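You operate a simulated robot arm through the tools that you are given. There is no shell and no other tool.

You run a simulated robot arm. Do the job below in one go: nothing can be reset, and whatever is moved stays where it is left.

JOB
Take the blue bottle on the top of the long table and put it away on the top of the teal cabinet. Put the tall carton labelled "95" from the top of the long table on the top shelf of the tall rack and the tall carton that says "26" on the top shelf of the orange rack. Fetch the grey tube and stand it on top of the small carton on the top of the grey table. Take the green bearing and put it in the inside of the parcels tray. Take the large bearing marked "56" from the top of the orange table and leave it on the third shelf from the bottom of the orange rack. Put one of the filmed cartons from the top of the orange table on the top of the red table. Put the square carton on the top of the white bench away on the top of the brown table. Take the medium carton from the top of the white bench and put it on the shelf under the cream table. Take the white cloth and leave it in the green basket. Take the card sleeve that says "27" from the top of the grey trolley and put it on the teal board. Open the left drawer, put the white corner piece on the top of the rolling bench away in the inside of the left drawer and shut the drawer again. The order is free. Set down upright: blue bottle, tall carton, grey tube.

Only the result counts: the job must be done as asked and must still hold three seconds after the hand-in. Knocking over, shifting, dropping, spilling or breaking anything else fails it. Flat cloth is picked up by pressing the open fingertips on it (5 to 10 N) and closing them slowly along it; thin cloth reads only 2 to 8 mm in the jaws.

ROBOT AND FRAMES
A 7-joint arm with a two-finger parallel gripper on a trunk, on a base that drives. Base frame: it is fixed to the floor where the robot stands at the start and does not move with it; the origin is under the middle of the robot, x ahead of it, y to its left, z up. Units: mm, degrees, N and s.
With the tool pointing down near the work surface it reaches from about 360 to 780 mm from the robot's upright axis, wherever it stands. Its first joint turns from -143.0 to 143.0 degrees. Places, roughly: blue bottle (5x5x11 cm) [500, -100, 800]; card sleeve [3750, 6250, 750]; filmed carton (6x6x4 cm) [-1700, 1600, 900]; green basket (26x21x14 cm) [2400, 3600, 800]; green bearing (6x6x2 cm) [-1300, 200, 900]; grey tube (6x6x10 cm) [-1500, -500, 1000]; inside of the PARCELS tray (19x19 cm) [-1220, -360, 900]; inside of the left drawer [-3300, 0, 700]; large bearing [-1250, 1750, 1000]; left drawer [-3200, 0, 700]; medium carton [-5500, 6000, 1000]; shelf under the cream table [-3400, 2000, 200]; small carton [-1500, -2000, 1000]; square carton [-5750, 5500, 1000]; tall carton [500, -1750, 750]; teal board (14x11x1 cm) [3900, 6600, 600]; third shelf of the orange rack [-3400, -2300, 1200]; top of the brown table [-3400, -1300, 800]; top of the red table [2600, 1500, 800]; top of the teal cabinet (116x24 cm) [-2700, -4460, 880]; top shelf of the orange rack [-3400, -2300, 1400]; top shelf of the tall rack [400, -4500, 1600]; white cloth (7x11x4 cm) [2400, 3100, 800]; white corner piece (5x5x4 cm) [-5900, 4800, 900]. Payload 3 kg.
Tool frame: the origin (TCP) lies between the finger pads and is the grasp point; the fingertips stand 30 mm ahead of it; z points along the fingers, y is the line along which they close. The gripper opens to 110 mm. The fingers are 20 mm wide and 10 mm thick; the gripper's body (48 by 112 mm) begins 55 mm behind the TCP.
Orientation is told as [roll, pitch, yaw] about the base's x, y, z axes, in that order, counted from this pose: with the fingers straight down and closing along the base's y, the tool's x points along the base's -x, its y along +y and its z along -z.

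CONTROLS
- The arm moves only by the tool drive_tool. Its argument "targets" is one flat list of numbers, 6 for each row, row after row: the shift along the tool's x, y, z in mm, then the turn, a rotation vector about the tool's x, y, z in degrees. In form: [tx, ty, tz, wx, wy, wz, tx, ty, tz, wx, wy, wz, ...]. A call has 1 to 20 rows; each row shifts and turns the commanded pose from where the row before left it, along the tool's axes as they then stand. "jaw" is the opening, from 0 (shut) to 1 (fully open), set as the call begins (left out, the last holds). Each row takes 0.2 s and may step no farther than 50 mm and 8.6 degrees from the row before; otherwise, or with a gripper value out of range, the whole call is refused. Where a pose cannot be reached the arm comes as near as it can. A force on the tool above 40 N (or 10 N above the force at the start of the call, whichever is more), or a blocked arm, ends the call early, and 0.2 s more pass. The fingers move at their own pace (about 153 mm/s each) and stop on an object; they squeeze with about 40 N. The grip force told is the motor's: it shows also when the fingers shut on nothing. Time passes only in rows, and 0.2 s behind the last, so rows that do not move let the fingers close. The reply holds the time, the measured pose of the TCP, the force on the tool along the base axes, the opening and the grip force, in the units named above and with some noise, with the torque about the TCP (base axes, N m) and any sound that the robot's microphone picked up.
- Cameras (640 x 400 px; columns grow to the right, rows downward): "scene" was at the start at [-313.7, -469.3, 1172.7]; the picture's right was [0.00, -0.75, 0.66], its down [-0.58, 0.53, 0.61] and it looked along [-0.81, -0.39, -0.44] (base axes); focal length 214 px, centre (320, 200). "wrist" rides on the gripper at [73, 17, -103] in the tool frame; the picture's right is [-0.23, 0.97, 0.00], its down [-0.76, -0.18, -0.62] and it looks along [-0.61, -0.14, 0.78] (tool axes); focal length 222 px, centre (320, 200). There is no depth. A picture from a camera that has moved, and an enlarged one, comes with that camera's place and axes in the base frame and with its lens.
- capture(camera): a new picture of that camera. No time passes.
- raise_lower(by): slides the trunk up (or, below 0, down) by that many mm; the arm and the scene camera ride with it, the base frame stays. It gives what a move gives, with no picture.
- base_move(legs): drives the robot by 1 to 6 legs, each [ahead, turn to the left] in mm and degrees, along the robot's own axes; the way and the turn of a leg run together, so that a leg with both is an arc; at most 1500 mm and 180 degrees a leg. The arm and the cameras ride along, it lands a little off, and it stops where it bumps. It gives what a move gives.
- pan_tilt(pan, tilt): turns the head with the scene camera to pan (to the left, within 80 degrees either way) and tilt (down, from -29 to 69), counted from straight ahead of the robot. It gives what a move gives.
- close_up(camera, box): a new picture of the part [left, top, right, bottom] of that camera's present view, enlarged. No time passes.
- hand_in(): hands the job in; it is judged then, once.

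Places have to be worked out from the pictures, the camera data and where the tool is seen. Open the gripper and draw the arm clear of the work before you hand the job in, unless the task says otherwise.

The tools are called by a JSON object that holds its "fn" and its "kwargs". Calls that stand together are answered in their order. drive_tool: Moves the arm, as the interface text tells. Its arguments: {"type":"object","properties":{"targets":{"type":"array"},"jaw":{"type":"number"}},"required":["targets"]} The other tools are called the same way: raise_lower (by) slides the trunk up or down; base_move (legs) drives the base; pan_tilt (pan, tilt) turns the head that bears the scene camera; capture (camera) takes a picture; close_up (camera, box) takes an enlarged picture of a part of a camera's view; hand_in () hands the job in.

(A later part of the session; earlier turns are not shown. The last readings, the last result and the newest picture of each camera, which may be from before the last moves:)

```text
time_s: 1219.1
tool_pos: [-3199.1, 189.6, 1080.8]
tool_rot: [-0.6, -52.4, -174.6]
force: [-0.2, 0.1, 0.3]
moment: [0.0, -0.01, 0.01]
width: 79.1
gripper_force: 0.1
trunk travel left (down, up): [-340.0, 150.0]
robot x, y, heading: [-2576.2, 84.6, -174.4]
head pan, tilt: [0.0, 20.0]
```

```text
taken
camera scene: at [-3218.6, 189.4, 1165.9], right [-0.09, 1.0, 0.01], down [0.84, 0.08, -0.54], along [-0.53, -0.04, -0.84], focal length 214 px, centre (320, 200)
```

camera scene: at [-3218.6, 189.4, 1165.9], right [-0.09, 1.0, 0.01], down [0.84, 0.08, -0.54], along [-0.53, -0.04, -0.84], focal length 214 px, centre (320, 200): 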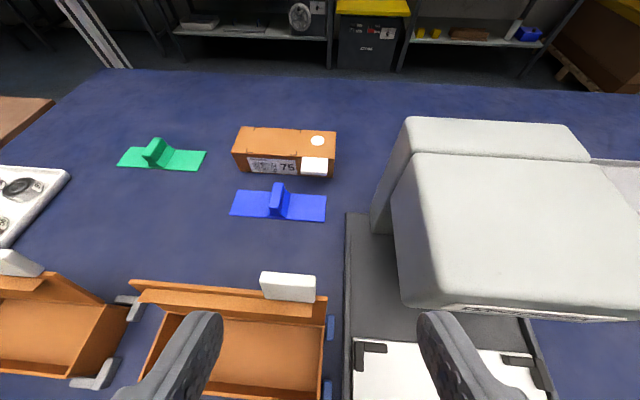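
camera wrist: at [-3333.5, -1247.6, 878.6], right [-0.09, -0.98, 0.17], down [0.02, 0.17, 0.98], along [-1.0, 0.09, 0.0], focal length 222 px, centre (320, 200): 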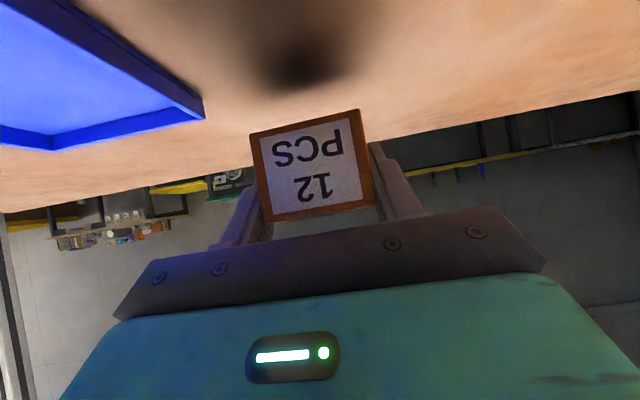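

The hand is above the bench. I back off 330 mm and lower the trunk to look at the drawer front.

{"fn": "base_move", "kwargs": {"legs": [[-330, 0]]}}

{"fn": "raise_lower", "kwargs": {"by": -300}}

{"fn": "pan_tilt", "kwargs": {"pan": 0, "tilt": -25}}

{"fn": "capture", "kwargs": {"camera": "scene"}}

```text
time_s: 1221.3
tool_pos: [-2869.3, 219.5, 1081.2]
tool_rot: [-0.7, -52.4, -174.3]
force: [0.1, 0.6, 0.0]
moment: [-0.04, -0.01, -0.01]
width: 79.2
gripper_force: 0.2
trunk travel left (down, up): [-340.0, 150.0]
robot x, y, heading: [-2242.7, 114.2, -174.4]
head pan, tilt: [0.0, 20.0]
```

```text
time_s: 1224.3
tool_pos: [-2868.1, 220.8, 782.6]
tool_rot: [-0.5, -52.4, -174.4]
force: [-0.3, -0.3, -0.2]
moment: [0.02, -0.03, 0.01]
width: 79.2
gripper_force: 0.0
trunk travel left (down, up): [-40.0, 450.0]
robot x, y, heading: [-2245.4, 115.1, -174.2]
head pan, tilt: [0.0, 20.0]
```

```text
time_s: 1225.4
tool_pos: [-2867.3, 219.2, 782.1]
tool_rot: [-0.6, -52.4, -174.4]
force: [-0.5, 0.6, -0.4]
moment: [-0.01, 0.01, -0.01]
width: 79.4
gripper_force: 0.1
trunk travel left (down, up): [-40.0, 450.0]
robot x, y, heading: [-2243.6, 117.1, -174.7]
head pan, tilt: [0.0, -25.0]
```

```text
taken
camera scene: at [-2910.7, 217.4, 934.4], right [-0.09, 1.0, 0.01], down [0.22, 0.03, -0.98], along [-0.97, -0.09, -0.22], focal length 214 px, centre (320, 200)
```

scene: 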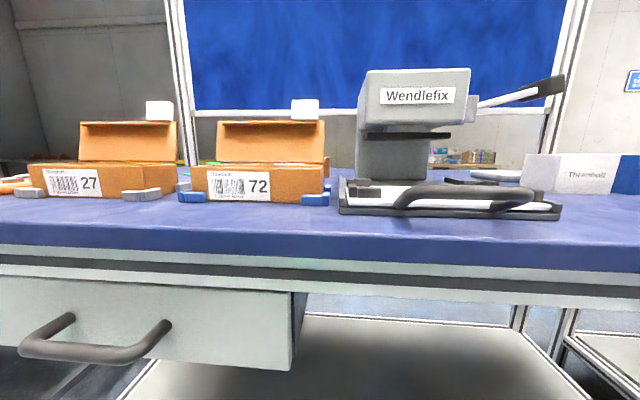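

I see the drawer front with its U-shaped handle at the left. I move the hand left and down to be in front of the handle.

{"fn": "drive_tool", "kwargs": {"targets": [0, 45, 0, 0, 0, 0, 0, 45, 0, 0, 0, 0, 0, 45, 0, 0, 0, 0, 0, 45, 0, 0, 0, 0, 0, 45, 0, 0, 0, 0, 27.5, 0, -35.6, 0, 0, 0, 27.5, 0, -35.6, 0, 0, 0]}}

{"fn": "capture", "kwargs": {"camera": "scene"}}

```text
time_s: 1227.0
tool_pos: [-2781.5, -2.2, 785.9]
tool_rot: [-0.7, -52.3, -174.5]
force: [0.6, -0.3, 0.0]
moment: [-0.02, -0.02, -0.02]
width: 79.3
gripper_force: 0.1
out of reach, approached as far as the arm can: row 7
trunk travel left (down, up): [-40.0, 450.0]
robot x, y, heading: [-2244.8, 118.3, -174.3]
head pan, tilt: [0.0, -25.0]
```

```text
taken
camera scene: at [-2825.1, -4.6, 937.6], right [-0.09, 1.0, 0.01], down [0.22, 0.03, -0.98], along [-0.97, -0.08, -0.22], focal length 214 px, centre (320, 200)
```

scene: 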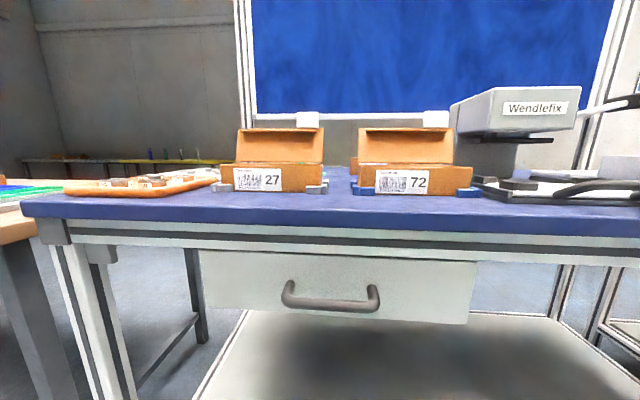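

The handle bar spans y≈-78…45 at z≈746, x≈-3072. I turn the hand horizontal with the jaws closing vertically: pitch to about -85 and a quarter turn about the tool axis.

{"fn": "drive_tool", "kwargs": {"targets": [-18.3, 0, 23.7, 0, 0, 0, -18.3, 0, 23.7, 0, 0, 0, 0, 0, 0, 0, -8.2, 0, 0, 0, 0, 0, -8.2, 0, 0, 0, 0, 0, -8.2, 0, 0, 0, 0, 0, -8.2, 0], "jaw": 0.35}}

{"fn": "drive_tool", "kwargs": {"targets": [0, 0, 0, 0, 0, -8.2, 0, 0, 0, 0, 0, -8.2, 0, 0, 0, 0, 0, -8.2, 0, 0, 0, 0, 0, -8.2, 0, 0, 0, 0, 0, -8.2, 0, 0, 0, 0, 0, -8.2, 0, 0, 0, 0, 0, -8.2, 0, 0, 0, 0, 0, -8.2, 0, 0, 0, 0, 0, -8.2, 0, 0, 0, 0, 0, -8.2, 0, 0, 0, 0, 0, -8]}}

{"fn": "pan_tilt", "kwargs": {"pan": 0, "tilt": 0}}

{"fn": "capture", "kwargs": {"camera": "scene"}}

```text
time_s: 1228.4
tool_pos: [-2899.8, 46.1, 847.6]
tool_rot: [-4.1, -85.1, -170.8]
force: [0.2, 0.5, 0.4]
moment: [0.0, 0.02, 0.0]
width: 38.6
gripper_force: 0.2
out of reach, approached as far as the arm can: row 4, 5, 6
trunk travel left (down, up): [-40.0, 450.0]
robot x, y, heading: [-2243.4, 117.6, -174.4]
head pan, tilt: [0.0, -25.0]
```

```text
time_s: 1230.8
tool_pos: [-2898.2, 45.5, 848.2]
tool_rot: [-85.2, 0.5, -84.9]
force: [0.1, 0.2, 0.3]
moment: [-0.04, 0.02, 0.04]
width: 38.6
gripper_force: 0.0
trunk travel left (down, up): [-40.0, 450.0]
robot x, y, heading: [-2244.2, 114.7, -174.3]
head pan, tilt: [0.0, -25.0]
```

```text
time_s: 1231.7
tool_pos: [-2899.3, 44.8, 847.4]
tool_rot: [-85.2, 0.3, -84.9]
force: [-1.1, -0.2, -0.5]
moment: [-0.04, -0.01, 0.01]
width: 38.5
gripper_force: 0.0
trunk travel left (down, up): [-40.0, 450.0]
robot x, y, heading: [-2245.1, 114.0, -174.6]
head pan, tilt: [0.0, 0.0]
```

```text
taken
camera scene: at [-2850.0, -59.0, 851.5], right [-0.08, -0.01, 1.0], down [-0.09, 1.0, 0.01], along [-0.99, -0.09, -0.08], focal length 214 px, centre (320, 200)
```

scene: 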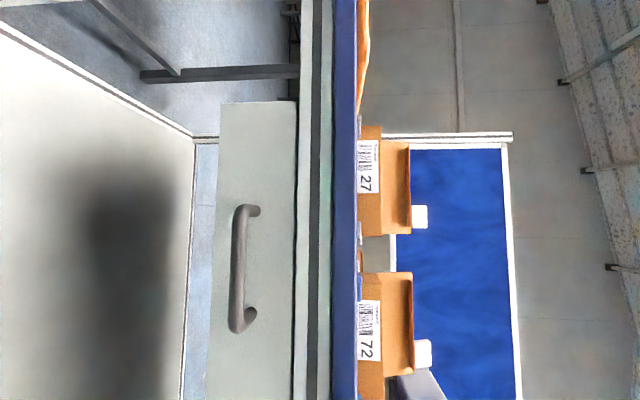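

The bar's centre is at about (-3072,-7,748). I narrow the jaws to ~29 mm and move the hand to a pose 80 mm in front of it.

{"fn": "drive_tool", "kwargs": {"targets": [-12.3, 28.3, 29, 0, 0, 0, -12.3, 28.3, 29, 0, 0, 0, -12.3, 28.3, 29, 0, 0, 0], "jaw": 0.26}}

{"fn": "capture", "kwargs": {"camera": "scene"}}

{"fn": "capture", "kwargs": {"camera": "wrist"}}

```text
time_s: 1232.5
tool_pos: [-2976.0, 0.9, 754.5]
tool_rot: [-85.2, 0.3, -84.9]
force: [0.2, 0.1, 0.4]
moment: [0.0, -0.02, 0.0]
width: 28.7
gripper_force: 0.2
trunk travel left (down, up): [-40.0, 450.0]
robot x, y, heading: [-2244.0, 117.0, -174.4]
head pan, tilt: [0.0, 0.0]
```

```text
taken
camera scene: at [-2928.2, -103.0, 758.2], right [-0.08, -0.01, 1.0], down [-0.09, 1.0, 0.01], along [-0.99, -0.09, -0.08], focal length 214 px, centre (320, 200)
```

scene: 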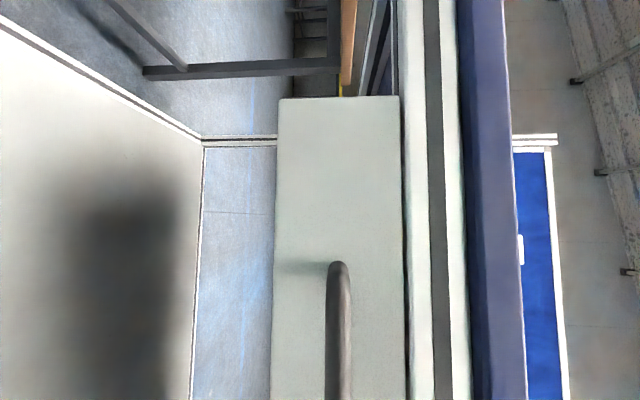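

```text
taken
camera wrist: at [-2878.8, 82.0, 747.0], right [0.1, -0.21, -0.97], down [0.67, -0.71, 0.22], along [-0.73, -0.68, 0.07], focal length 222 px, centre (320, 200)
```

wrist: 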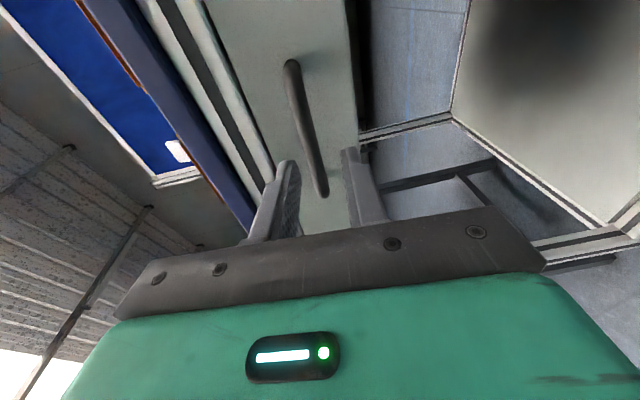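

The close view puts the bar at z≈758, so I raise 10 mm and advance 75 mm until the bar is between the fingertips.

{"fn": "drive_tool", "kwargs": {"targets": [0, -10, 0, 0, 0, 0, 0, 0, 25, 0, 0, 0, 0, 0, 25, 0, 0, 0, 0, 0, 20, 0, 0, 0]}}

{"fn": "capture", "kwargs": {"camera": "wrist"}}

{"fn": "capture", "kwargs": {"camera": "scene"}}

```text
time_s: 1233.5
tool_pos: [-3045.4, -5.6, 759.9]
tool_rot: [-85.3, 0.4, -84.8]
force: [0.1, 0.4, 0.0]
moment: [0.0, -0.02, 0.02]
width: 28.9
gripper_force: 0.0
trunk travel left (down, up): [-40.0, 450.0]
robot x, y, heading: [-2242.8, 117.8, -174.3]
head pan, tilt: [0.0, 0.0]
```

```text
taken
camera wrist: at [-2947.5, 74.7, 752.4], right [0.1, -0.21, -0.97], down [0.67, -0.71, 0.22], along [-0.73, -0.68, 0.07], focal length 222 px, centre (320, 200)
```

wrist: 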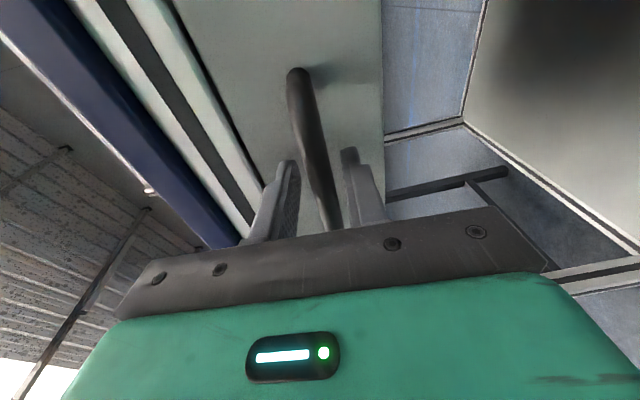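

```text
taken
camera scene: at [-2996.8, -110.3, 763.3], right [-0.08, -0.01, 1.0], down [-0.09, 1.0, 0.01], along [-0.99, -0.09, -0.08], focal length 214 px, centre (320, 200)
```

scene: 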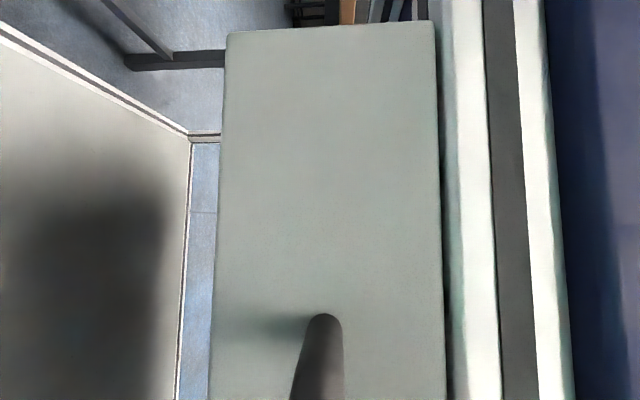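

The bar lies between the fingertips; I advance 12 mm more and close on it.

{"fn": "drive_tool", "kwargs": {"targets": [0, 0, 12, 0, 0, 0, 0, 0, 0, 0, 0, 0]}}

{"fn": "drive_tool", "kwargs": {"targets": [0, 0, 0, 0, 0, 0, 0, 0, 0, 0, 0, 0, 0, 0, 0, 0, 0, 0], "jaw": 0}}

```text
time_s: 1233.9
tool_pos: [-3051.9, -6.4, 759.8]
tool_rot: [-85.1, 0.5, -84.9]
force: [55.0, 2.5, 2.9]
moment: [0.09, 1.18, -0.41]
width: 27.3
gripper_force: 0.1
trunk travel left (down, up): [-40.0, 450.0]
robot x, y, heading: [-2246.5, 118.0, -174.5]
head pan, tilt: [0.0, 0.0]
stopped in row 2: the force on the tool passed its limit at 72 N (the readings are from after the stop); the commanded pose is now the measured one
```

```text
time_s: 1234.7
tool_pos: [-3051.3, -5.3, 758.4]
tool_rot: [-85.1, 0.5, -84.9]
force: [60.7, 2.8, -3.5]
moment: [-0.2, 1.83, -0.46]
width: 17.0
gripper_force: 39.3
trunk travel left (down, up): [-40.0, 450.0]
robot x, y, heading: [-2241.5, 116.0, -174.5]
head pan, tilt: [0.0, 0.0]
```

The fingertips touch the drawer face and the jaws hold the 17 mm bar. I pull back a little with the arm to test.

{"fn": "drive_tool", "kwargs": {"targets": [0, 0, -6, 0, 0, 0, 0, 0, -8, 0, 0, 0, 0, 0, -8, 0, 0, 0]}}

{"fn": "capture", "kwargs": {"camera": "wrist"}}

```text
time_s: 1235.5
tool_pos: [-3032.8, -6.3, 757.6]
tool_rot: [-84.7, 0.6, -84.7]
force: [0.3, -13.9, -21.9]
moment: [-0.73, 0.03, -0.76]
width: 13.7
gripper_force: 44.9
trunk travel left (down, up): [-40.0, 450.0]
robot x, y, heading: [-2243.2, 116.8, -174.7]
head pan, tilt: [0.0, 0.0]
```

```text
taken
camera wrist: at [-2935.0, 75.2, 751.0], right [0.11, -0.21, -0.97], down [0.67, -0.71, 0.23], along [-0.73, -0.68, 0.06], focal length 222 px, centre (320, 200)
```

wrist: 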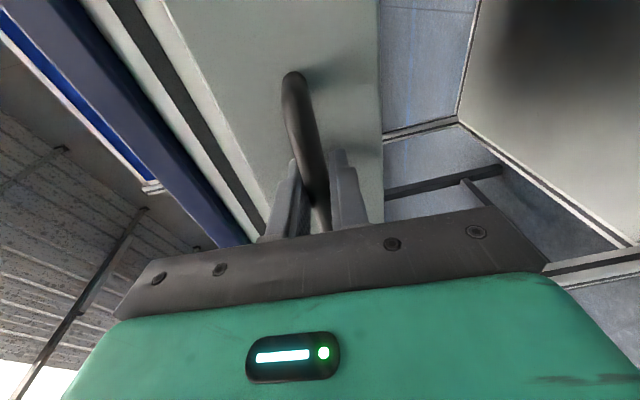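

The grip slid along the bar toward the tips. I open, push forward again until the fingertips are at the face, re-close, and pull in finer steps watching the force.

{"fn": "drive_tool", "kwargs": {"targets": [0, 0, 0, 0, 0, 0, 0, 0, 0, 0, 0, 0], "jaw": 0.26}}

{"fn": "drive_tool", "kwargs": {"targets": [0, 0, 10, 0, 0, 0, 0, 0, 8, 0, 0, 0]}}

{"fn": "drive_tool", "kwargs": {"targets": [0, 0, 0, 0, 0, 0, 0, 0, 0, 0, 0, 0, 0, 0, 0, 0, 0, 0], "jaw": 0}}

{"fn": "drive_tool", "kwargs": {"targets": [0, 0, -3, 0, 0, 0, 0, 0, -3, 0, 0, 0]}}

```text
time_s: 1236.1
tool_pos: [-3032.7, -3.4, 760.7]
tool_rot: [-85.0, 0.5, -85.0]
force: [0.1, 0.1, -0.5]
moment: [0.0, 0.02, -0.04]
width: 28.5
gripper_force: 0.2
trunk travel left (down, up): [-40.0, 450.0]
robot x, y, heading: [-2245.4, 117.6, -174.8]
head pan, tilt: [0.0, 0.0]
```

```text
time_s: 1236.7
tool_pos: [-3050.1, -6.5, 759.8]
tool_rot: [-85.1, 0.4, -84.9]
force: [8.7, 0.8, 1.4]
moment: [-0.01, 0.23, -0.07]
width: 28.3
gripper_force: 0.1
trunk travel left (down, up): [-40.0, 450.0]
robot x, y, heading: [-2243.2, 119.9, -174.4]
head pan, tilt: [0.0, 0.0]
```

```text
time_s: 1237.5
tool_pos: [-3051.5, -5.7, 756.7]
tool_rot: [-85.0, 0.6, -84.9]
force: [10.1, -1.6, -14.5]
moment: [-0.83, 0.02, -0.1]
width: 13.6
gripper_force: 45.2
trunk travel left (down, up): [-40.0, 450.0]
robot x, y, heading: [-2243.1, 120.3, -174.4]
head pan, tilt: [0.0, 0.0]
```

```text
time_s: 1238.1
tool_pos: [-3045.8, -5.7, 758.0]
tool_rot: [-84.8, 0.5, -84.9]
force: [-0.3, -6.7, -14.0]
moment: [-0.72, 0.03, -0.73]
width: 13.6
gripper_force: 45.4
trunk travel left (down, up): [-40.0, 450.0]
robot x, y, heading: [-2242.1, 117.6, -174.7]
head pan, tilt: [0.0, 0.0]
```

There is almost no resistance; the drawer may be moving along. I pull 40 mm and look whether it opens.

{"fn": "drive_tool", "kwargs": {"targets": [0, 0, -10, 0, 0, 0, 0, 0, -10, 0, 0, 0, 0, 0, -10, 0, 0, 0, 0, 0, -10, 0, 0, 0]}}

{"fn": "capture", "kwargs": {"camera": "scene"}}

{"fn": "capture", "kwargs": {"camera": "wrist"}}

```text
time_s: 1239.0
tool_pos: [-3011.6, -5.4, 758.0]
tool_rot: [-84.4, 0.6, -84.7]
force: [0.4, -4.0, -22.2]
moment: [-0.84, -0.04, -0.19]
width: 13.9
gripper_force: 45.0
trunk travel left (down, up): [-40.0, 450.0]
robot x, y, heading: [-2245.7, 115.0, -174.5]
head pan, tilt: [0.0, 0.0]
stopped in row 4: the force on the tool passed its limit at 43 N (the readings are from after the stop); the commanded pose is now the measured one
```

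```text
taken
camera scene: at [-2962.8, -110.0, 761.2], right [-0.1, -0.02, 1.0], down [-0.09, 1.0, 0.01], along [-0.99, -0.09, -0.1], focal length 214 px, centre (320, 200)
```

scene: 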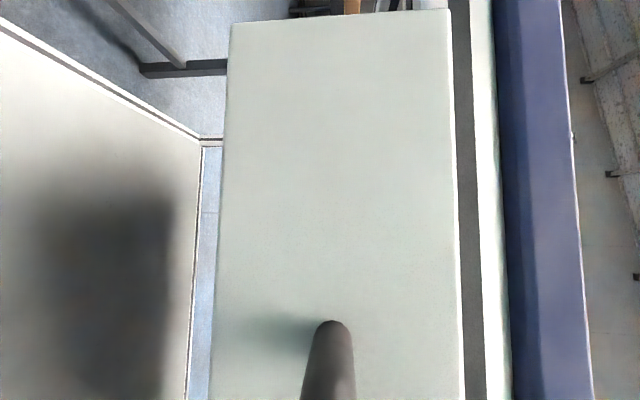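

```text
taken
camera wrist: at [-2914.0, 75.2, 751.8], right [0.12, -0.21, -0.97], down [0.67, -0.7, 0.23], along [-0.73, -0.68, 0.06], focal length 222 px, centre (320, 200)
```

wrist: 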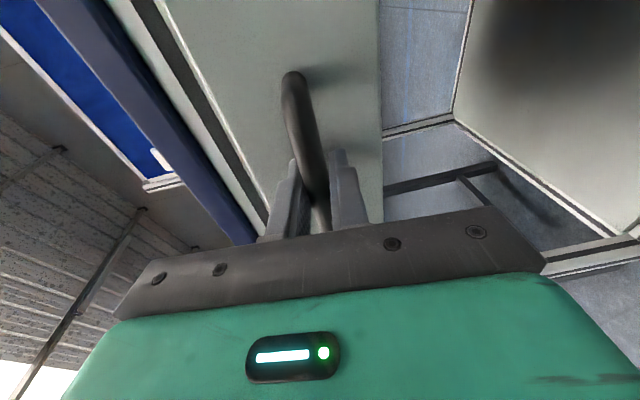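

The drawer is following. The pull should be exactly horizontal, so I correct the direction, relieve the vertical load and pull on.

{"fn": "drive_tool", "kwargs": {"targets": [0, 2, 0, 0, 0, 0, -1.8, 1.7, -19.8, 0, 0, 0, -1.8, 1.7, -19.8, 0, 0, 0, -1.8, 1.7, -19.8, 0, 0, 0]}}

```text
time_s: 1240.0
tool_pos: [-2953.2, -5.8, 756.8]
tool_rot: [-84.6, 0.5, -84.6]
force: [1.1, -12.1, -23.5]
moment: [-0.82, 0.06, -0.14]
width: 14.0
gripper_force: 44.6
trunk travel left (down, up): [-40.0, 450.0]
robot x, y, heading: [-2247.5, 114.9, -174.4]
head pan, tilt: [0.0, 0.0]
```

{"fn": "drive_tool", "kwargs": {"targets": [-1, 2.5, 0, 0, 0, 0, -1.8, 1.8, -19.8, 0, 0, 0, -1.8, 1.8, -19.8, 0, 0, 0, -1.8, 1.8, -19.8, 0, 0, 0, -1.8, 1.8, -19.8, 0, 0, 0]}}

{"fn": "capture", "kwargs": {"camera": "scene"}}

```text
time_s: 1241.2
tool_pos: [-2891.6, -5.1, 756.7]
tool_rot: [-84.7, 0.5, -84.8]
force: [-0.9, 10.5, 7.2]
moment: [-0.69, -0.04, -1.08]
width: 13.7
gripper_force: 45.2
out of reach, approached as far as the arm can: row 5
trunk travel left (down, up): [-40.0, 450.0]
robot x, y, heading: [-2245.3, 115.7, -174.5]
head pan, tilt: [0.0, 0.0]
```

```text
taken
camera scene: at [-2842.9, -109.4, 761.0], right [-0.09, -0.02, 1.0], down [-0.09, 1.0, 0.01], along [-0.99, -0.09, -0.09], focal length 214 px, centre (320, 200)
```

scene: 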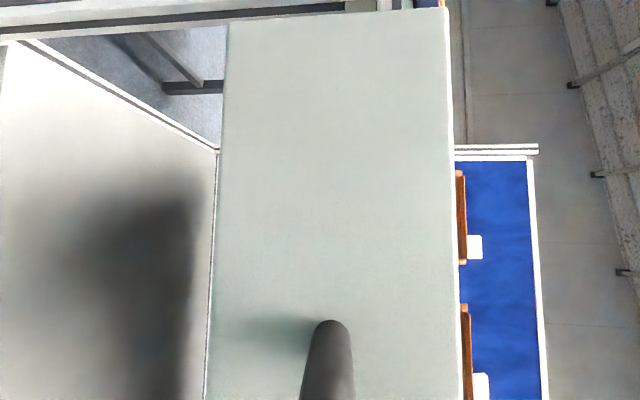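

The drawer is open by ~160 mm. I use the base to pull another 80 mm.

{"fn": "base_move", "kwargs": {"legs": [[-80, 0]]}}

{"fn": "capture", "kwargs": {"camera": "scene"}}

```text
time_s: 1242.2
tool_pos: [-2813.3, -1.2, 757.2]
tool_rot: [-84.8, 0.6, -84.5]
force: [-1.0, -35.7, 14.4]
moment: [-0.87, -0.01, -0.03]
width: 14.1
gripper_force: 44.3
trunk travel left (down, up): [-40.0, 450.0]
robot x, y, heading: [-2165.0, 122.7, -174.6]
head pan, tilt: [0.0, 0.0]
```

```text
taken
camera scene: at [-2762.8, -105.8, 760.8], right [-0.09, -0.02, 1.0], down [-0.1, 1.0, 0.01], along [-0.99, -0.1, -0.09], focal length 214 px, centre (320, 200)
```

scene: 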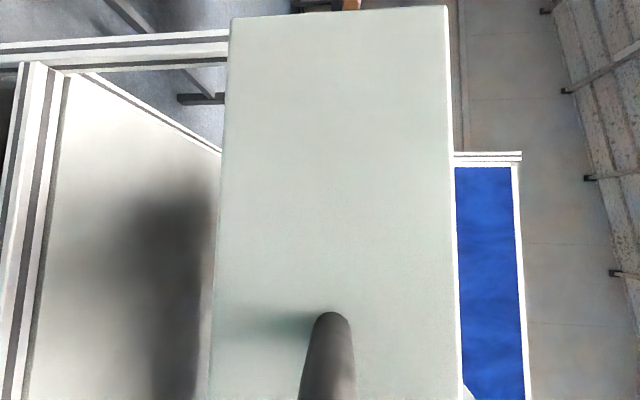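

The drawer is ~240 mm open. I release the handle and back away.

{"fn": "drive_tool", "kwargs": {"targets": [0, 0, 0, 0, 0, 0, 0, 0, 0, 0, 0, 0], "jaw": 0.35}}

{"fn": "base_move", "kwargs": {"legs": [[-250, 0]]}}

{"fn": "capture", "kwargs": {"camera": "scene"}}

```text
time_s: 1242.8
tool_pos: [-2813.3, -0.3, 757.8]
tool_rot: [-84.8, 0.6, -84.4]
force: [0.0, 0.3, 0.2]
moment: [0.0, 0.03, 0.0]
width: 38.2
gripper_force: 0.1
trunk travel left (down, up): [-40.0, 450.0]
robot x, y, heading: [-2166.6, 124.6, -174.4]
head pan, tilt: [0.0, 0.0]
```

```text
time_s: 1244.5
tool_pos: [-2674.0, 16.2, 768.8]
tool_rot: [-85.9, 0.4, -85.1]
force: [-0.2, -1.1, -1.1]
moment: [0.08, 0.07, -0.04]
width: 38.9
gripper_force: 0.0
trunk travel left (down, up): [-40.0, 450.0]
robot x, y, heading: [-2030.1, 143.6, -179.7]
head pan, tilt: [0.0, 0.0]
stopped in leg 1: the robot was blocked; the commanded pose is now the measured one
```

```text
taken
camera scene: at [-2624.2, -87.7, 772.9], right [-0.07, -0.01, 1.0], down [-0.09, 1.0, 0.01], along [-0.99, -0.09, -0.07], focal length 214 px, centre (320, 200)
```

scene: 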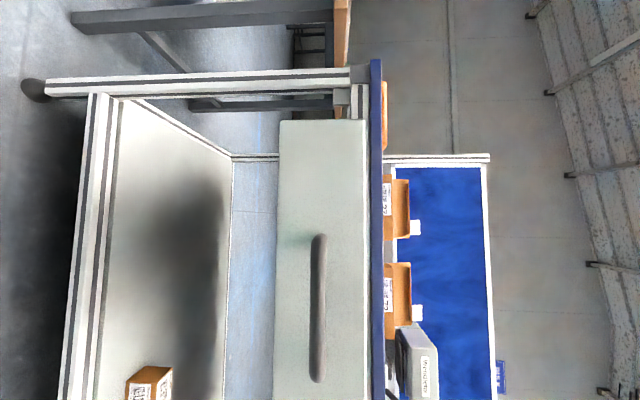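

The base bumped the table behind at the end; I'll keep forward of that. I raise the hand well above the bench, turn it back to its normal roll, and move forward.

{"fn": "raise_lower", "kwargs": {"by": 320}}

{"fn": "drive_tool", "kwargs": {"targets": [0, 0, 0, 0, 0, 8.2, 0, 0, 0, 0, 0, 8.2, 0, 0, 0, 0, 0, 8.2, 0, 0, 0, 0, 0, 8.2, 0, 0, 0, 0, 0, 8.2, 0, 0, 0, 0, 0, 8.2, 0, 0, 0, 0, 0, 8.2, 0, 0, 0, 0, 0, 8.2, 0, 0, 0, 0, 0, 8.2, 0, 0, 0, 0, 0, 8.2, 0, 0, 0, 0, 0, 8]}}

{"fn": "drive_tool", "kwargs": {"targets": [0, 0, 0, 0, 8.2, 0, 0, 0, 0, 0, 8.2, 0, 0, 0, 0, 0, 8.2, 0, 0, 0, 0, 0, 8.2, 0], "jaw": 0.8}}

{"fn": "base_move", "kwargs": {"legs": [[330, 0]]}}

{"fn": "pan_tilt", "kwargs": {"pan": 0, "tilt": 15}}

{"fn": "capture", "kwargs": {"camera": "scene"}}

```text
time_s: 1247.7
tool_pos: [-2671.1, 18.5, 1088.9]
tool_rot: [-85.9, 0.4, -85.1]
force: [0.1, 1.0, -0.8]
moment: [0.0, 0.0, 0.01]
width: 38.7
gripper_force: 0.2
trunk travel left (down, up): [-360.0, 130.0]
robot x, y, heading: [-2030.2, 139.2, -179.6]
head pan, tilt: [0.0, 0.0]
```

```text
time_s: 1250.1
tool_pos: [-2674.7, 18.0, 1088.7]
tool_rot: [-3.6, -85.8, -171.6]
force: [0.0, -0.1, 1.3]
moment: [-0.03, 0.05, 0.04]
width: 38.7
gripper_force: 0.1
trunk travel left (down, up): [-360.0, 130.0]
robot x, y, heading: [-2031.2, 140.2, -179.7]
head pan, tilt: [0.0, 0.0]
```

```text
time_s: 1251.1
tool_pos: [-2672.1, 18.4, 1087.6]
tool_rot: [-0.8, -53.0, -174.4]
force: [-0.7, 0.7, -0.1]
moment: [-0.02, 0.0, -0.01]
width: 88.1
gripper_force: 0.1
trunk travel left (down, up): [-360.0, 130.0]
robot x, y, heading: [-2033.2, 140.7, -179.7]
head pan, tilt: [0.0, 0.0]
```

```text
time_s: 1253.3
tool_pos: [-3007.2, 18.7, 1089.0]
tool_rot: [-0.8, -53.1, -174.7]
force: [0.9, 0.0, -0.2]
moment: [-0.01, 0.01, 0.03]
width: 88.2
gripper_force: 0.1
trunk travel left (down, up): [-360.0, 130.0]
robot x, y, heading: [-2368.1, 143.3, -180.0]
head pan, tilt: [0.0, 0.0]
```

```text
time_s: 1254.1
tool_pos: [-3008.0, 19.2, 1088.4]
tool_rot: [-0.7, -53.1, -174.7]
force: [-0.3, -0.2, -0.5]
moment: [0.02, 0.03, 0.01]
width: 88.0
gripper_force: 0.1
trunk travel left (down, up): [-360.0, 130.0]
robot x, y, heading: [-2369.3, 141.9, -180.1]
head pan, tilt: [0.0, 15.0]
```

```text
taken
camera scene: at [-3030.2, 17.9, 1180.8], right [-0.08, 1.0, 0.01], down [0.78, 0.07, -0.62], along [-0.62, -0.04, -0.79], focal length 214 px, centre (320, 200)
```

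scene: 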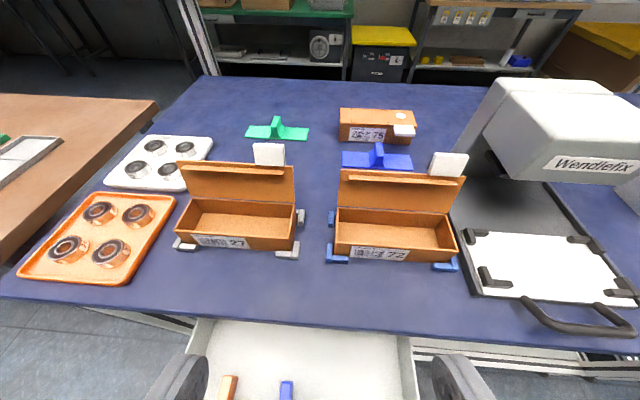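

The drawer stands open with a few pieces inside. I turn north and drive back toward the rolling bench for the corner piece.

{"fn": "base_move", "kwargs": {"legs": [[0, -45]]}}

{"fn": "base_move", "kwargs": {"legs": [[0, -45]]}}

{"fn": "base_move", "kwargs": {"legs": [[1500, 0], [1500, 0], [1180, 0]]}}

{"fn": "base_move", "kwargs": {"legs": [[0, 33]]}}

{"fn": "base_move", "kwargs": {"legs": [[0, 33]]}}

```text
time_s: 1256.6
tool_pos: [-2899.7, 515.7, 1089.9]
tool_rot: [-0.7, -53.0, 139.3]
force: [0.3, 0.6, -0.2]
moment: [0.02, -0.02, 0.02]
width: 87.7
gripper_force: 0.1
trunk travel left (down, up): [-360.0, 130.0]
robot x, y, heading: [-2393.1, 116.1, 134.5]
head pan, tilt: [0.0, 15.0]
```

```text
time_s: 1259.2
tool_pos: [-2465.2, 759.1, 1088.7]
tool_rot: [-0.7, -53.1, 93.9]
force: [0.3, 0.1, 0.3]
moment: [0.02, -0.02, -0.01]
width: 88.3
gripper_force: 0.0
trunk travel left (down, up): [-360.0, 130.0]
robot x, y, heading: [-2424.1, 115.1, 89.5]
head pan, tilt: [0.0, 15.0]
```

```text
time_s: 1279.2
tool_pos: [-2558.0, 4930.6, 1090.2]
tool_rot: [-0.7, -53.2, 95.6]
force: [0.1, -0.1, 0.0]
moment: [-0.03, -0.01, 0.03]
width: 88.1
gripper_force: 0.0
trunk travel left (down, up): [-360.0, 130.0]
robot x, y, heading: [-2497.3, 4292.0, 91.0]
head pan, tilt: [0.0, 15.0]
```

```text
time_s: 1281.2
tool_pos: [-2893.0, 4795.2, 1090.8]
tool_rot: [-0.7, -53.1, 128.4]
force: [0.1, -0.3, -0.4]
moment: [0.01, 0.02, 0.01]
width: 88.1
gripper_force: 0.1
trunk travel left (down, up): [-360.0, 130.0]
robot x, y, heading: [-2476.1, 4303.9, 124.2]
head pan, tilt: [0.0, 15.0]
```

```text
time_s: 1283.2
tool_pos: [-3096.1, 4495.2, 1091.8]
tool_rot: [-0.7, -53.0, 160.9]
force: [0.6, -0.6, 1.4]
moment: [-0.02, 0.01, 0.02]
width: 88.0
gripper_force: 0.0
trunk travel left (down, up): [-360.0, 130.0]
robot x, y, heading: [-2471.2, 4320.8, 156.6]
head pan, tilt: [0.0, 15.0]
```

I drive west to the front of the rolling bench.

{"fn": "base_move", "kwargs": {"legs": [[0, 15], [1500, 0], [1050, 0]]}}

{"fn": "pan_tilt", "kwargs": {"pan": 0, "tilt": 0}}

{"fn": "capture", "kwargs": {"camera": "scene"}}

```text
time_s: 1296.5
tool_pos: [-5632.4, 4668.5, 1091.8]
tool_rot: [-0.7, -53.2, 176.7]
force: [-0.2, 0.1, 0.6]
moment: [0.01, -0.01, 0.03]
width: 88.0
gripper_force: 0.0
trunk travel left (down, up): [-360.0, 130.0]
robot x, y, heading: [-4986.8, 4672.1, 172.1]
head pan, tilt: [0.0, 15.0]
```

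```text
time_s: 1297.3
tool_pos: [-5631.9, 4669.3, 1092.4]
tool_rot: [-0.7, -53.2, 176.6]
force: [0.3, -0.1, -0.7]
moment: [0.01, 0.03, 0.0]
width: 88.0
gripper_force: 0.0
trunk travel left (down, up): [-360.0, 130.0]
robot x, y, heading: [-4984.3, 4675.3, 172.3]
head pan, tilt: [0.0, 0.0]
```

```text
taken
camera scene: at [-5666.7, 4671.8, 1205.0], right [0.07, 1.0, 0.01], down [0.6, -0.03, -0.8], along [-0.8, 0.06, -0.6], focal length 214 px, centre (320, 200)
```

scene: 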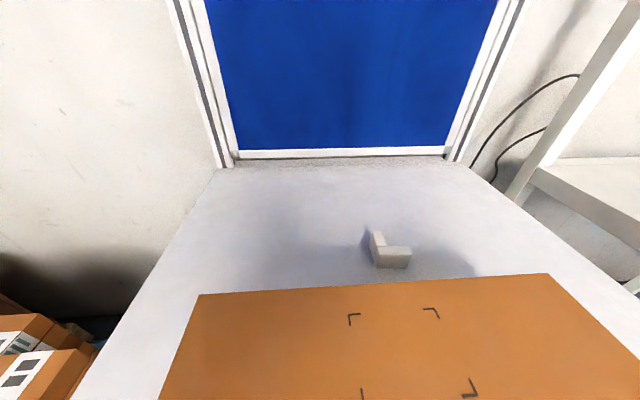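

The L-shaped white corner piece lies at about (-5899,4801), behind a large carton. I drive 140 mm closer with the hand passing above the carton.

{"fn": "base_move", "kwargs": {"legs": [[140, 0]]}}

{"fn": "drive_tool", "kwargs": {"targets": [0, 0, 0, 0, 7, 0, 0, -40, 0, 0, 7, 0, 0, -40, 0, 0, 7, 0, 0, -30, 0, 0, 7, 0]}}

{"fn": "capture", "kwargs": {"camera": "scene"}}

```text
time_s: 1298.6
tool_pos: [-5772.1, 4689.0, 1091.9]
tool_rot: [-0.7, -53.1, 176.6]
force: [0.0, -0.3, 0.2]
moment: [-0.01, 0.02, -0.01]
width: 88.1
gripper_force: 0.0
trunk travel left (down, up): [-360.0, 130.0]
robot x, y, heading: [-5130.3, 4695.5, 172.0]
head pan, tilt: [0.0, 0.0]
```

```text
time_s: 1299.6
tool_pos: [-5766.8, 4798.7, 1093.9]
tool_rot: [-0.5, -25.0, 176.5]
force: [0.1, 0.3, -0.3]
moment: [0.05, -0.04, 0.0]
width: 87.8
gripper_force: 0.1
trunk travel left (down, up): [-360.0, 130.0]
robot x, y, heading: [-5128.7, 4692.9, 172.1]
head pan, tilt: [0.0, 0.0]
```

```text
taken
camera scene: at [-5849.6, 4805.8, 1177.8], right [0.07, 1.0, 0.01], down [0.9, -0.06, -0.42], along [-0.42, 0.04, -0.91], focal length 214 px, centre (320, 200)
```

scene: 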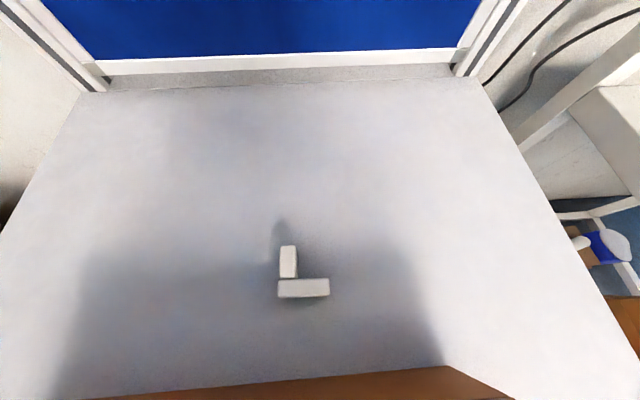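

The L piece: front arm ≈52 mm along y at (-5861,4789), top ≈945, corner on its left. I approach to ~60 mm above it.

{"fn": "drive_tool", "kwargs": {"targets": [-10, 3.9, 30.6, 0, 0, 0, -10, 3.9, 30.6, 0, 0, 0, -10, 3.9, 30.6, 0, 0, 0, -10, 3.9, 30.6, 0, 0, 0]}}

{"fn": "pan_tilt", "kwargs": {"pan": 0, "tilt": 20}}

{"fn": "capture", "kwargs": {"camera": "scene"}}

```text
time_s: 1300.6
tool_pos: [-5853.5, 4788.8, 999.9]
tool_rot: [-0.4, -25.0, 176.2]
force: [-1.2, 0.4, 0.7]
moment: [0.0, 0.01, 0.02]
width: 88.0
gripper_force: 0.0
trunk travel left (down, up): [-360.0, 130.0]
robot x, y, heading: [-5125.2, 4693.2, 172.3]
head pan, tilt: [0.0, 0.0]
```

```text
time_s: 1301.4
tool_pos: [-5853.4, 4787.7, 1001.4]
tool_rot: [-0.5, -25.1, 176.3]
force: [-0.6, 0.2, 0.1]
moment: [-0.01, 0.03, 0.04]
width: 88.1
gripper_force: 0.1
trunk travel left (down, up): [-360.0, 130.0]
robot x, y, heading: [-5126.6, 4691.8, 172.4]
head pan, tilt: [0.0, 20.0]
```

```text
taken
camera scene: at [-5909.6, 4793.5, 1068.0], right [0.07, 1.0, 0.01], down [0.99, -0.07, -0.09], along [-0.09, 0.01, -1.0], focal length 214 px, centre (320, 200)
```

scene: 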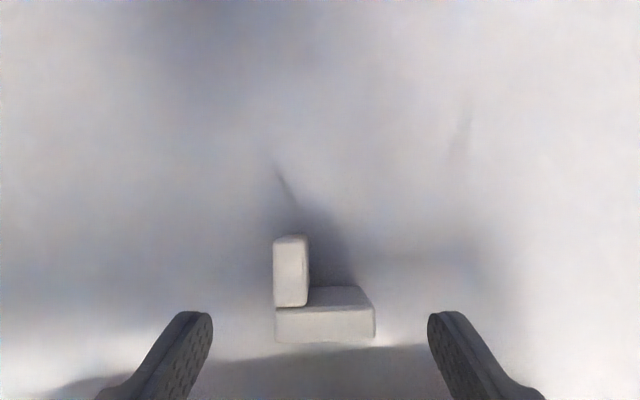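

I enlarge the piece to understand its shape.

{"fn": "close_up", "kwargs": {"camera": "scene", "box": [240, 220, 400, 320]}}

{"fn": "close_up", "kwargs": {"camera": "wrist", "box": [220, 60, 420, 185]}}

```text
4.00 times, centred on (320, 270) of scene
camera zoom: at [-5909.6, 4793.5, 1068.0], right [0.07, 1.0, 0.01], down [0.99, -0.07, -0.09], along [-0.09, 0.01, -1.0], focal length 858 px, centre (320, -80)
```

zoom: 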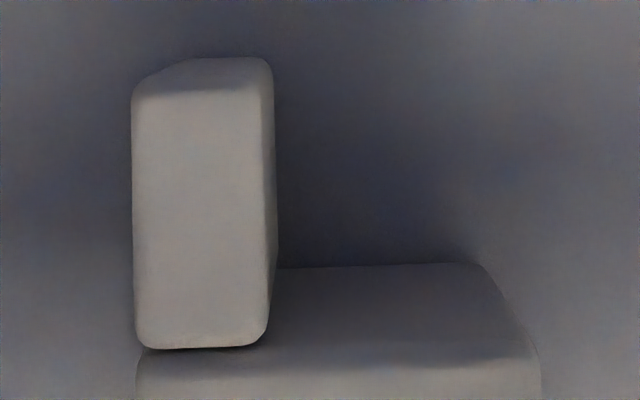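

```text
3.20 times, centred on (320, 122) of wrist
camera zoom: at [-5745.4, 4762.9, 1063.7], right [-0.27, -0.96, 0.09], down [-0.41, 0.2, 0.89], along [-0.87, 0.2, -0.45], focal length 711 px, centre (320, 448)
```

zoom: 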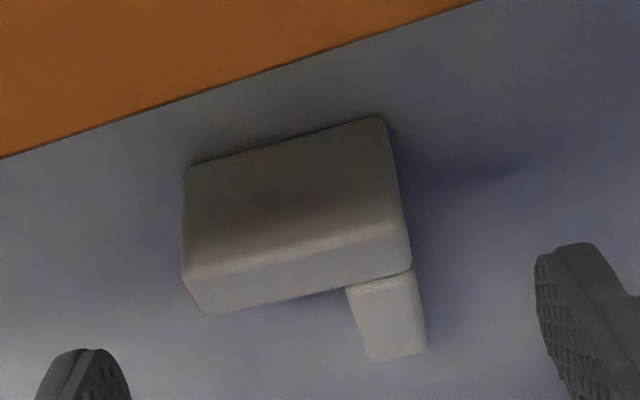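

The carton in front is ~991 high with its far edge at x≈-5798, so a vertical hand is safer. I drive 30 mm closer, raise the trunk and set the hand vertical above the piece.

{"fn": "base_move", "kwargs": {"legs": [[30, 0]]}}

{"fn": "raise_lower", "kwargs": {"by": 110}}

{"fn": "drive_tool", "kwargs": {"targets": [0, 0, 0, 0, 8.3, 0, 0, 0, 0, 0, 8.3, 0, 0, 0, 0, 0, 8.4, 0]}}

{"fn": "capture", "kwargs": {"camera": "scene"}}

```text
time_s: 1302.3
tool_pos: [-5884.6, 4792.8, 1001.5]
tool_rot: [-0.4, -25.0, 176.3]
force: [-0.1, 0.5, 0.5]
moment: [0.0, 0.02, 0.01]
width: 87.9
gripper_force: 0.1
trunk travel left (down, up): [-360.0, 130.0]
robot x, y, heading: [-5154.5, 4696.3, 172.1]
head pan, tilt: [0.0, 20.0]
```

```text
time_s: 1303.7
tool_pos: [-5884.3, 4793.3, 1110.1]
tool_rot: [-0.5, -25.1, 176.3]
force: [-0.4, -0.1, 0.4]
moment: [0.0, 0.02, 0.0]
width: 88.0
gripper_force: 0.1
trunk travel left (down, up): [-470.0, 20.0]
robot x, y, heading: [-5160.8, 4694.9, 172.1]
head pan, tilt: [0.0, 20.0]
```

```text
time_s: 1304.5
tool_pos: [-5883.3, 4792.5, 1110.6]
tool_rot: [-0.3, 0.2, 176.1]
force: [0.3, 0.4, 0.1]
moment: [0.06, 0.03, 0.0]
width: 88.0
gripper_force: 0.1
trunk travel left (down, up): [-470.0, 20.0]
robot x, y, heading: [-5153.5, 4696.4, 172.2]
head pan, tilt: [0.0, 20.0]
```

```text
taken
camera scene: at [-5962.3, 4798.9, 1148.5], right [0.07, 1.0, 0.01], down [0.94, -0.07, 0.34], along [0.34, -0.02, -0.94], focal length 214 px, centre (320, 200)
```

scene: 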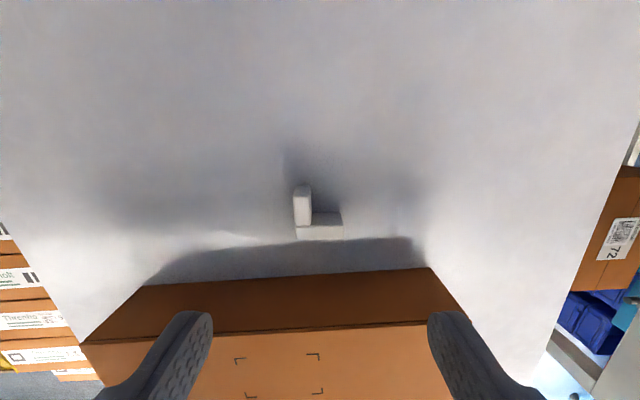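

Vertical hand works. The front bar's centre is (-5851,4791); I move over it and descend to z≈960.

{"fn": "drive_tool", "kwargs": {"targets": [32.3, -1, 0, 0, 0, 0, 0, 0, 45, 0, 0, 0, 0, 0, 45, 0, 0, 0, 0, 0, 45, 0, 0, 0, 0, 0, 12, 0, 0, 0]}}

{"fn": "capture", "kwargs": {"camera": "scene"}}

```text
time_s: 1305.7
tool_pos: [-5853.4, 4792.9, 965.3]
tool_rot: [-0.4, -0.1, 176.2]
force: [-0.3, 0.7, -0.2]
moment: [0.05, -0.01, 0.0]
width: 88.0
gripper_force: 0.0
trunk travel left (down, up): [-470.0, 20.0]
robot x, y, heading: [-5155.3, 4699.4, 172.4]
head pan, tilt: [0.0, 20.0]
```

```text
taken
camera scene: at [-5931.9, 4799.4, 1003.0], right [0.07, 1.0, 0.01], down [0.94, -0.07, 0.34], along [0.34, -0.02, -0.94], focal length 214 px, centre (320, 200)
```

scene: 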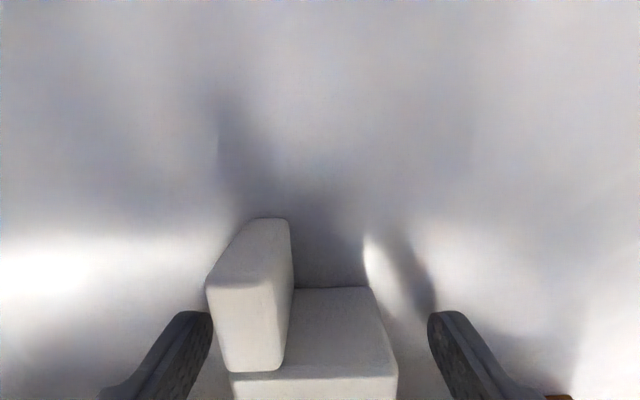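

The piece's top is ≈960, so the fingertips already straddle it. I lower 8 mm more and close.

{"fn": "drive_tool", "kwargs": {"targets": [-1, 0, 4, 0, 0, 0, 0, 0, 4, 0, 0, 0]}}

{"fn": "drive_tool", "kwargs": {"targets": [0, 0, 0, 0, 0, 0, 0, 0, 0, 0, 0, 0, 0, 0, 0, 0, 0, 0], "jaw": 0}}

{"fn": "capture", "kwargs": {"camera": "scene"}}

```text
time_s: 1306.3
tool_pos: [-5854.4, 4793.5, 961.4]
tool_rot: [-0.4, -0.4, 176.1]
force: [-3.4, -1.3, 31.3]
moment: [-1.52, -0.07, 0.06]
width: 88.4
gripper_force: 0.1
trunk travel left (down, up): [-470.0, 20.0]
robot x, y, heading: [-5157.5, 4695.5, 172.3]
head pan, tilt: [0.0, 20.0]
```

```text
time_s: 1306.6
tool_pos: [-5855.9, 4789.6, 960.7]
tool_rot: [-0.1, -0.4, 176.1]
force: [-2.2, -0.3, 8.2]
moment: [-0.23, 0.02, -0.12]
width: 46.6
gripper_force: 40.8
trunk travel left (down, up): [-470.0, 20.0]
robot x, y, heading: [-5155.8, 4693.9, 172.1]
head pan, tilt: [0.0, 20.0]
stopped in row 1: the force on the tool passed its limit at 46 N (the readings are from after the stop); the commanded pose is now the measured one
```

```text
taken
camera scene: at [-5933.6, 4796.3, 998.7], right [0.07, 1.0, 0.0], down [0.94, -0.06, 0.33], along [0.33, -0.02, -0.94], focal length 214 px, centre (320, 200)
```

scene: 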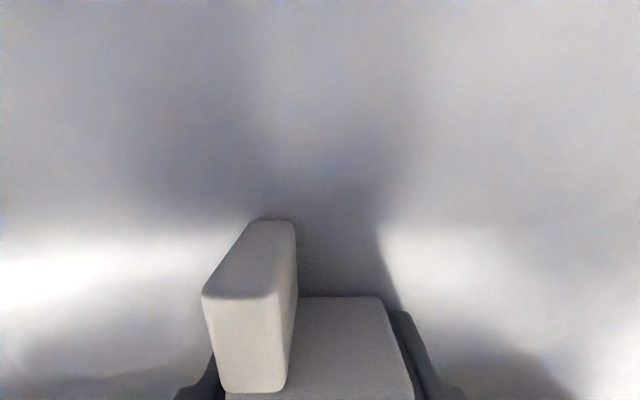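

The bench is at z≈931 and the piece is gripped (46.6 mm). I lift it straight up and check.

{"fn": "drive_tool", "kwargs": {"targets": [0, 0, -10, 0, 0, 0, 0, 0, -35, 0, 0, 0, 0, 0, -45, 0, 0, 0, 0, 0, -45, 0, 0, 0, 0, 0, -20, 0, 0, 0]}}

{"fn": "capture", "kwargs": {"camera": "scene"}}

{"fn": "capture", "kwargs": {"camera": "wrist"}}

```text
time_s: 1307.8
tool_pos: [-5853.1, 4787.0, 1112.2]
tool_rot: [-0.1, -0.3, 176.1]
force: [-0.2, -0.1, 0.1]
moment: [0.02, 0.02, -0.01]
width: 46.8
gripper_force: 40.7
trunk travel left (down, up): [-470.0, 20.0]
robot x, y, heading: [-5155.5, 4696.8, 172.3]
head pan, tilt: [0.0, 20.0]
```

```text
taken
camera scene: at [-5932.2, 4795.2, 1151.7], right [0.07, 1.0, 0.0], down [0.94, -0.06, 0.34], along [0.34, -0.02, -0.94], focal length 214 px, centre (320, 200)
```

scene: 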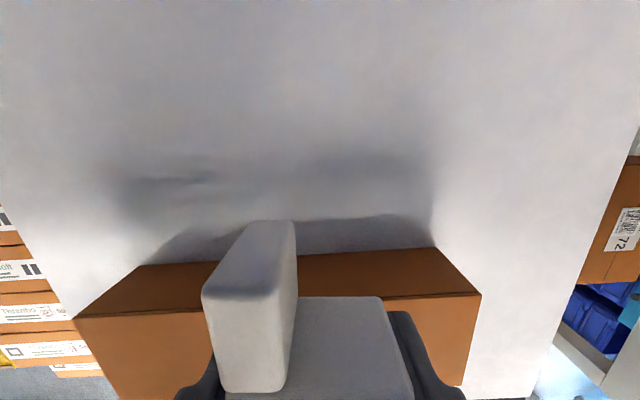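

```text
taken
camera wrist: at [-5781.7, 4765.5, 1216.5], right [-0.29, -0.96, 0.0], down [-0.74, 0.23, 0.63], along [-0.6, 0.18, -0.78], focal length 222 px, centre (320, 200)
```

wrist: 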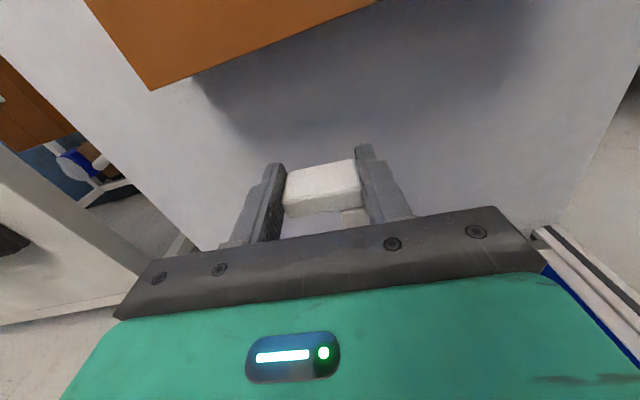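

The corner piece is in the hand. I back off, retract the arm, lower the trunk and turn around toward the corridor.

{"fn": "base_move", "kwargs": {"legs": [[-350, 0]]}}

{"fn": "raise_lower", "kwargs": {"by": -110}}

{"fn": "drive_tool", "kwargs": {"targets": [45, 0, -20, 0, 0, 0, 45, 0, -20, 0, 0, 0, 20, 0, -20, 0, 0, 0]}}

{"fn": "base_move", "kwargs": {"legs": [[0, -45]]}}

{"fn": "base_move", "kwargs": {"legs": [[0, -45]]}}

{"fn": "base_move", "kwargs": {"legs": [[0, -45]]}}

{"fn": "base_move", "kwargs": {"legs": [[0, -45]]}}

```text
time_s: 1310.1
tool_pos: [-5499.3, 4740.8, 1113.0]
tool_rot: [-0.1, -0.4, 176.1]
force: [0.2, 0.2, -0.4]
moment: [-0.01, -0.02, -0.02]
width: 46.8
gripper_force: 40.2
trunk travel left (down, up): [-470.0, 20.0]
robot x, y, heading: [-4801.3, 4648.5, 172.3]
head pan, tilt: [0.0, 20.0]
```

```text
time_s: 1311.5
tool_pos: [-5499.2, 4740.1, 1004.0]
tool_rot: [-0.1, -0.5, 176.0]
force: [0.5, 0.0, 0.0]
moment: [-0.02, -0.02, -0.01]
width: 46.7
gripper_force: 40.6
trunk travel left (down, up): [-360.0, 130.0]
robot x, y, heading: [-4800.8, 4649.1, 172.5]
head pan, tilt: [0.0, 20.0]
```

```text
time_s: 1312.3
tool_pos: [-5388.1, 4733.9, 1062.7]
tool_rot: [0.0, -0.4, 176.2]
force: [0.2, 0.4, -0.6]
moment: [0.02, -0.04, -0.01]
width: 46.2
gripper_force: 41.0
trunk travel left (down, up): [-360.0, 130.0]
robot x, y, heading: [-4801.6, 4646.7, 172.0]
head pan, tilt: [0.0, 20.0]
```

```text
time_s: 1314.8
tool_pos: [-5158.1, 5123.9, 1063.7]
tool_rot: [-0.1, -0.3, 131.3]
force: [-0.3, 0.5, 0.3]
moment: [0.0, 0.03, 0.03]
width: 46.7
gripper_force: 39.9
trunk travel left (down, up): [-360.0, 130.0]
robot x, y, heading: [-4829.6, 4628.5, 127.4]
head pan, tilt: [0.0, 20.0]
```

```text
time_s: 1317.3
tool_pos: [-4713.6, 5208.3, 1064.0]
tool_rot: [0.0, -0.3, 86.4]
force: [-0.1, 0.2, -0.6]
moment: [0.0, 0.02, -0.04]
width: 47.0
gripper_force: 39.9
trunk travel left (down, up): [-360.0, 130.0]
robot x, y, heading: [-4868.4, 4630.6, 83.2]
head pan, tilt: [0.0, 20.0]
```

```text
time_s: 1319.8
tool_pos: [-4346.5, 4925.4, 1064.9]
tool_rot: [-0.2, -0.4, 41.0]
force: [0.5, 0.0, 0.2]
moment: [0.02, -0.01, -0.02]
width: 46.5
gripper_force: 40.5
trunk travel left (down, up): [-360.0, 130.0]
robot x, y, heading: [-4885.1, 4657.9, 38.0]
head pan, tilt: [0.0, 20.0]
```

```text
time_s: 1322.4
tool_pos: [-4319.8, 4459.6, 1065.4]
tool_rot: [-0.2, -0.3, -4.4]
force: [-0.1, 0.3, 0.2]
moment: [-0.03, 0.06, -0.01]
width: 46.8
gripper_force: 40.3
trunk travel left (down, up): [-360.0, 130.0]
robot x, y, heading: [-4888.2, 4693.4, -7.3]
head pan, tilt: [0.0, 20.0]
```

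I drive east to the corridor and south to the open drawer.

{"fn": "base_move", "kwargs": {"legs": [[0, -1], [1500, 0], [985, 0]]}}

{"fn": "base_move", "kwargs": {"legs": [[0, -41]]}}

{"fn": "base_move", "kwargs": {"legs": [[0, -41]]}}

{"fn": "base_move", "kwargs": {"legs": [[1500, 0], [1500, 0], [1000, 0]]}}

```text
time_s: 1335.0
tool_pos: [-1847.5, 4060.7, 1065.8]
tool_rot: [-0.2, -0.5, -6.9]
force: [-0.5, -0.2, 0.3]
moment: [-0.03, -0.01, 0.0]
width: 46.7
gripper_force: 39.5
trunk travel left (down, up): [-360.0, 130.0]
robot x, y, heading: [-2406.9, 4315.2, -9.3]
head pan, tilt: [0.0, 20.0]
```

```text
time_s: 1337.3
tool_pos: [-2161.4, 3755.6, 1066.7]
tool_rot: [-0.1, -0.4, -48.5]
force: [0.0, -0.4, 0.6]
moment: [0.0, 0.0, 0.02]
width: 46.9
gripper_force: 39.1
trunk travel left (down, up): [-360.0, 130.0]
robot x, y, heading: [-2379.8, 4335.8, -51.2]
head pan, tilt: [0.0, 20.0]
```

```text
time_s: 1339.7
tool_pos: [-2605.9, 3758.0, 1065.9]
tool_rot: [-0.2, -0.3, -90.3]
force: [-0.6, 1.0, 0.4]
moment: [0.01, 0.0, 0.01]
width: 46.7
gripper_force: 40.1
trunk travel left (down, up): [-360.0, 130.0]
robot x, y, heading: [-2345.0, 4341.7, -92.5]
head pan, tilt: [0.0, 20.0]
```

```text
time_s: 1359.1
tool_pos: [-2777.7, -263.9, 1067.5]
tool_rot: [-0.1, -0.4, -89.6]
force: [0.7, -0.1, -0.6]
moment: [0.01, -0.02, -0.03]
width: 46.7
gripper_force: 40.0
trunk travel left (down, up): [-360.0, 130.0]
robot x, y, heading: [-2528.1, 321.2, -91.7]
head pan, tilt: [0.0, 20.0]
```

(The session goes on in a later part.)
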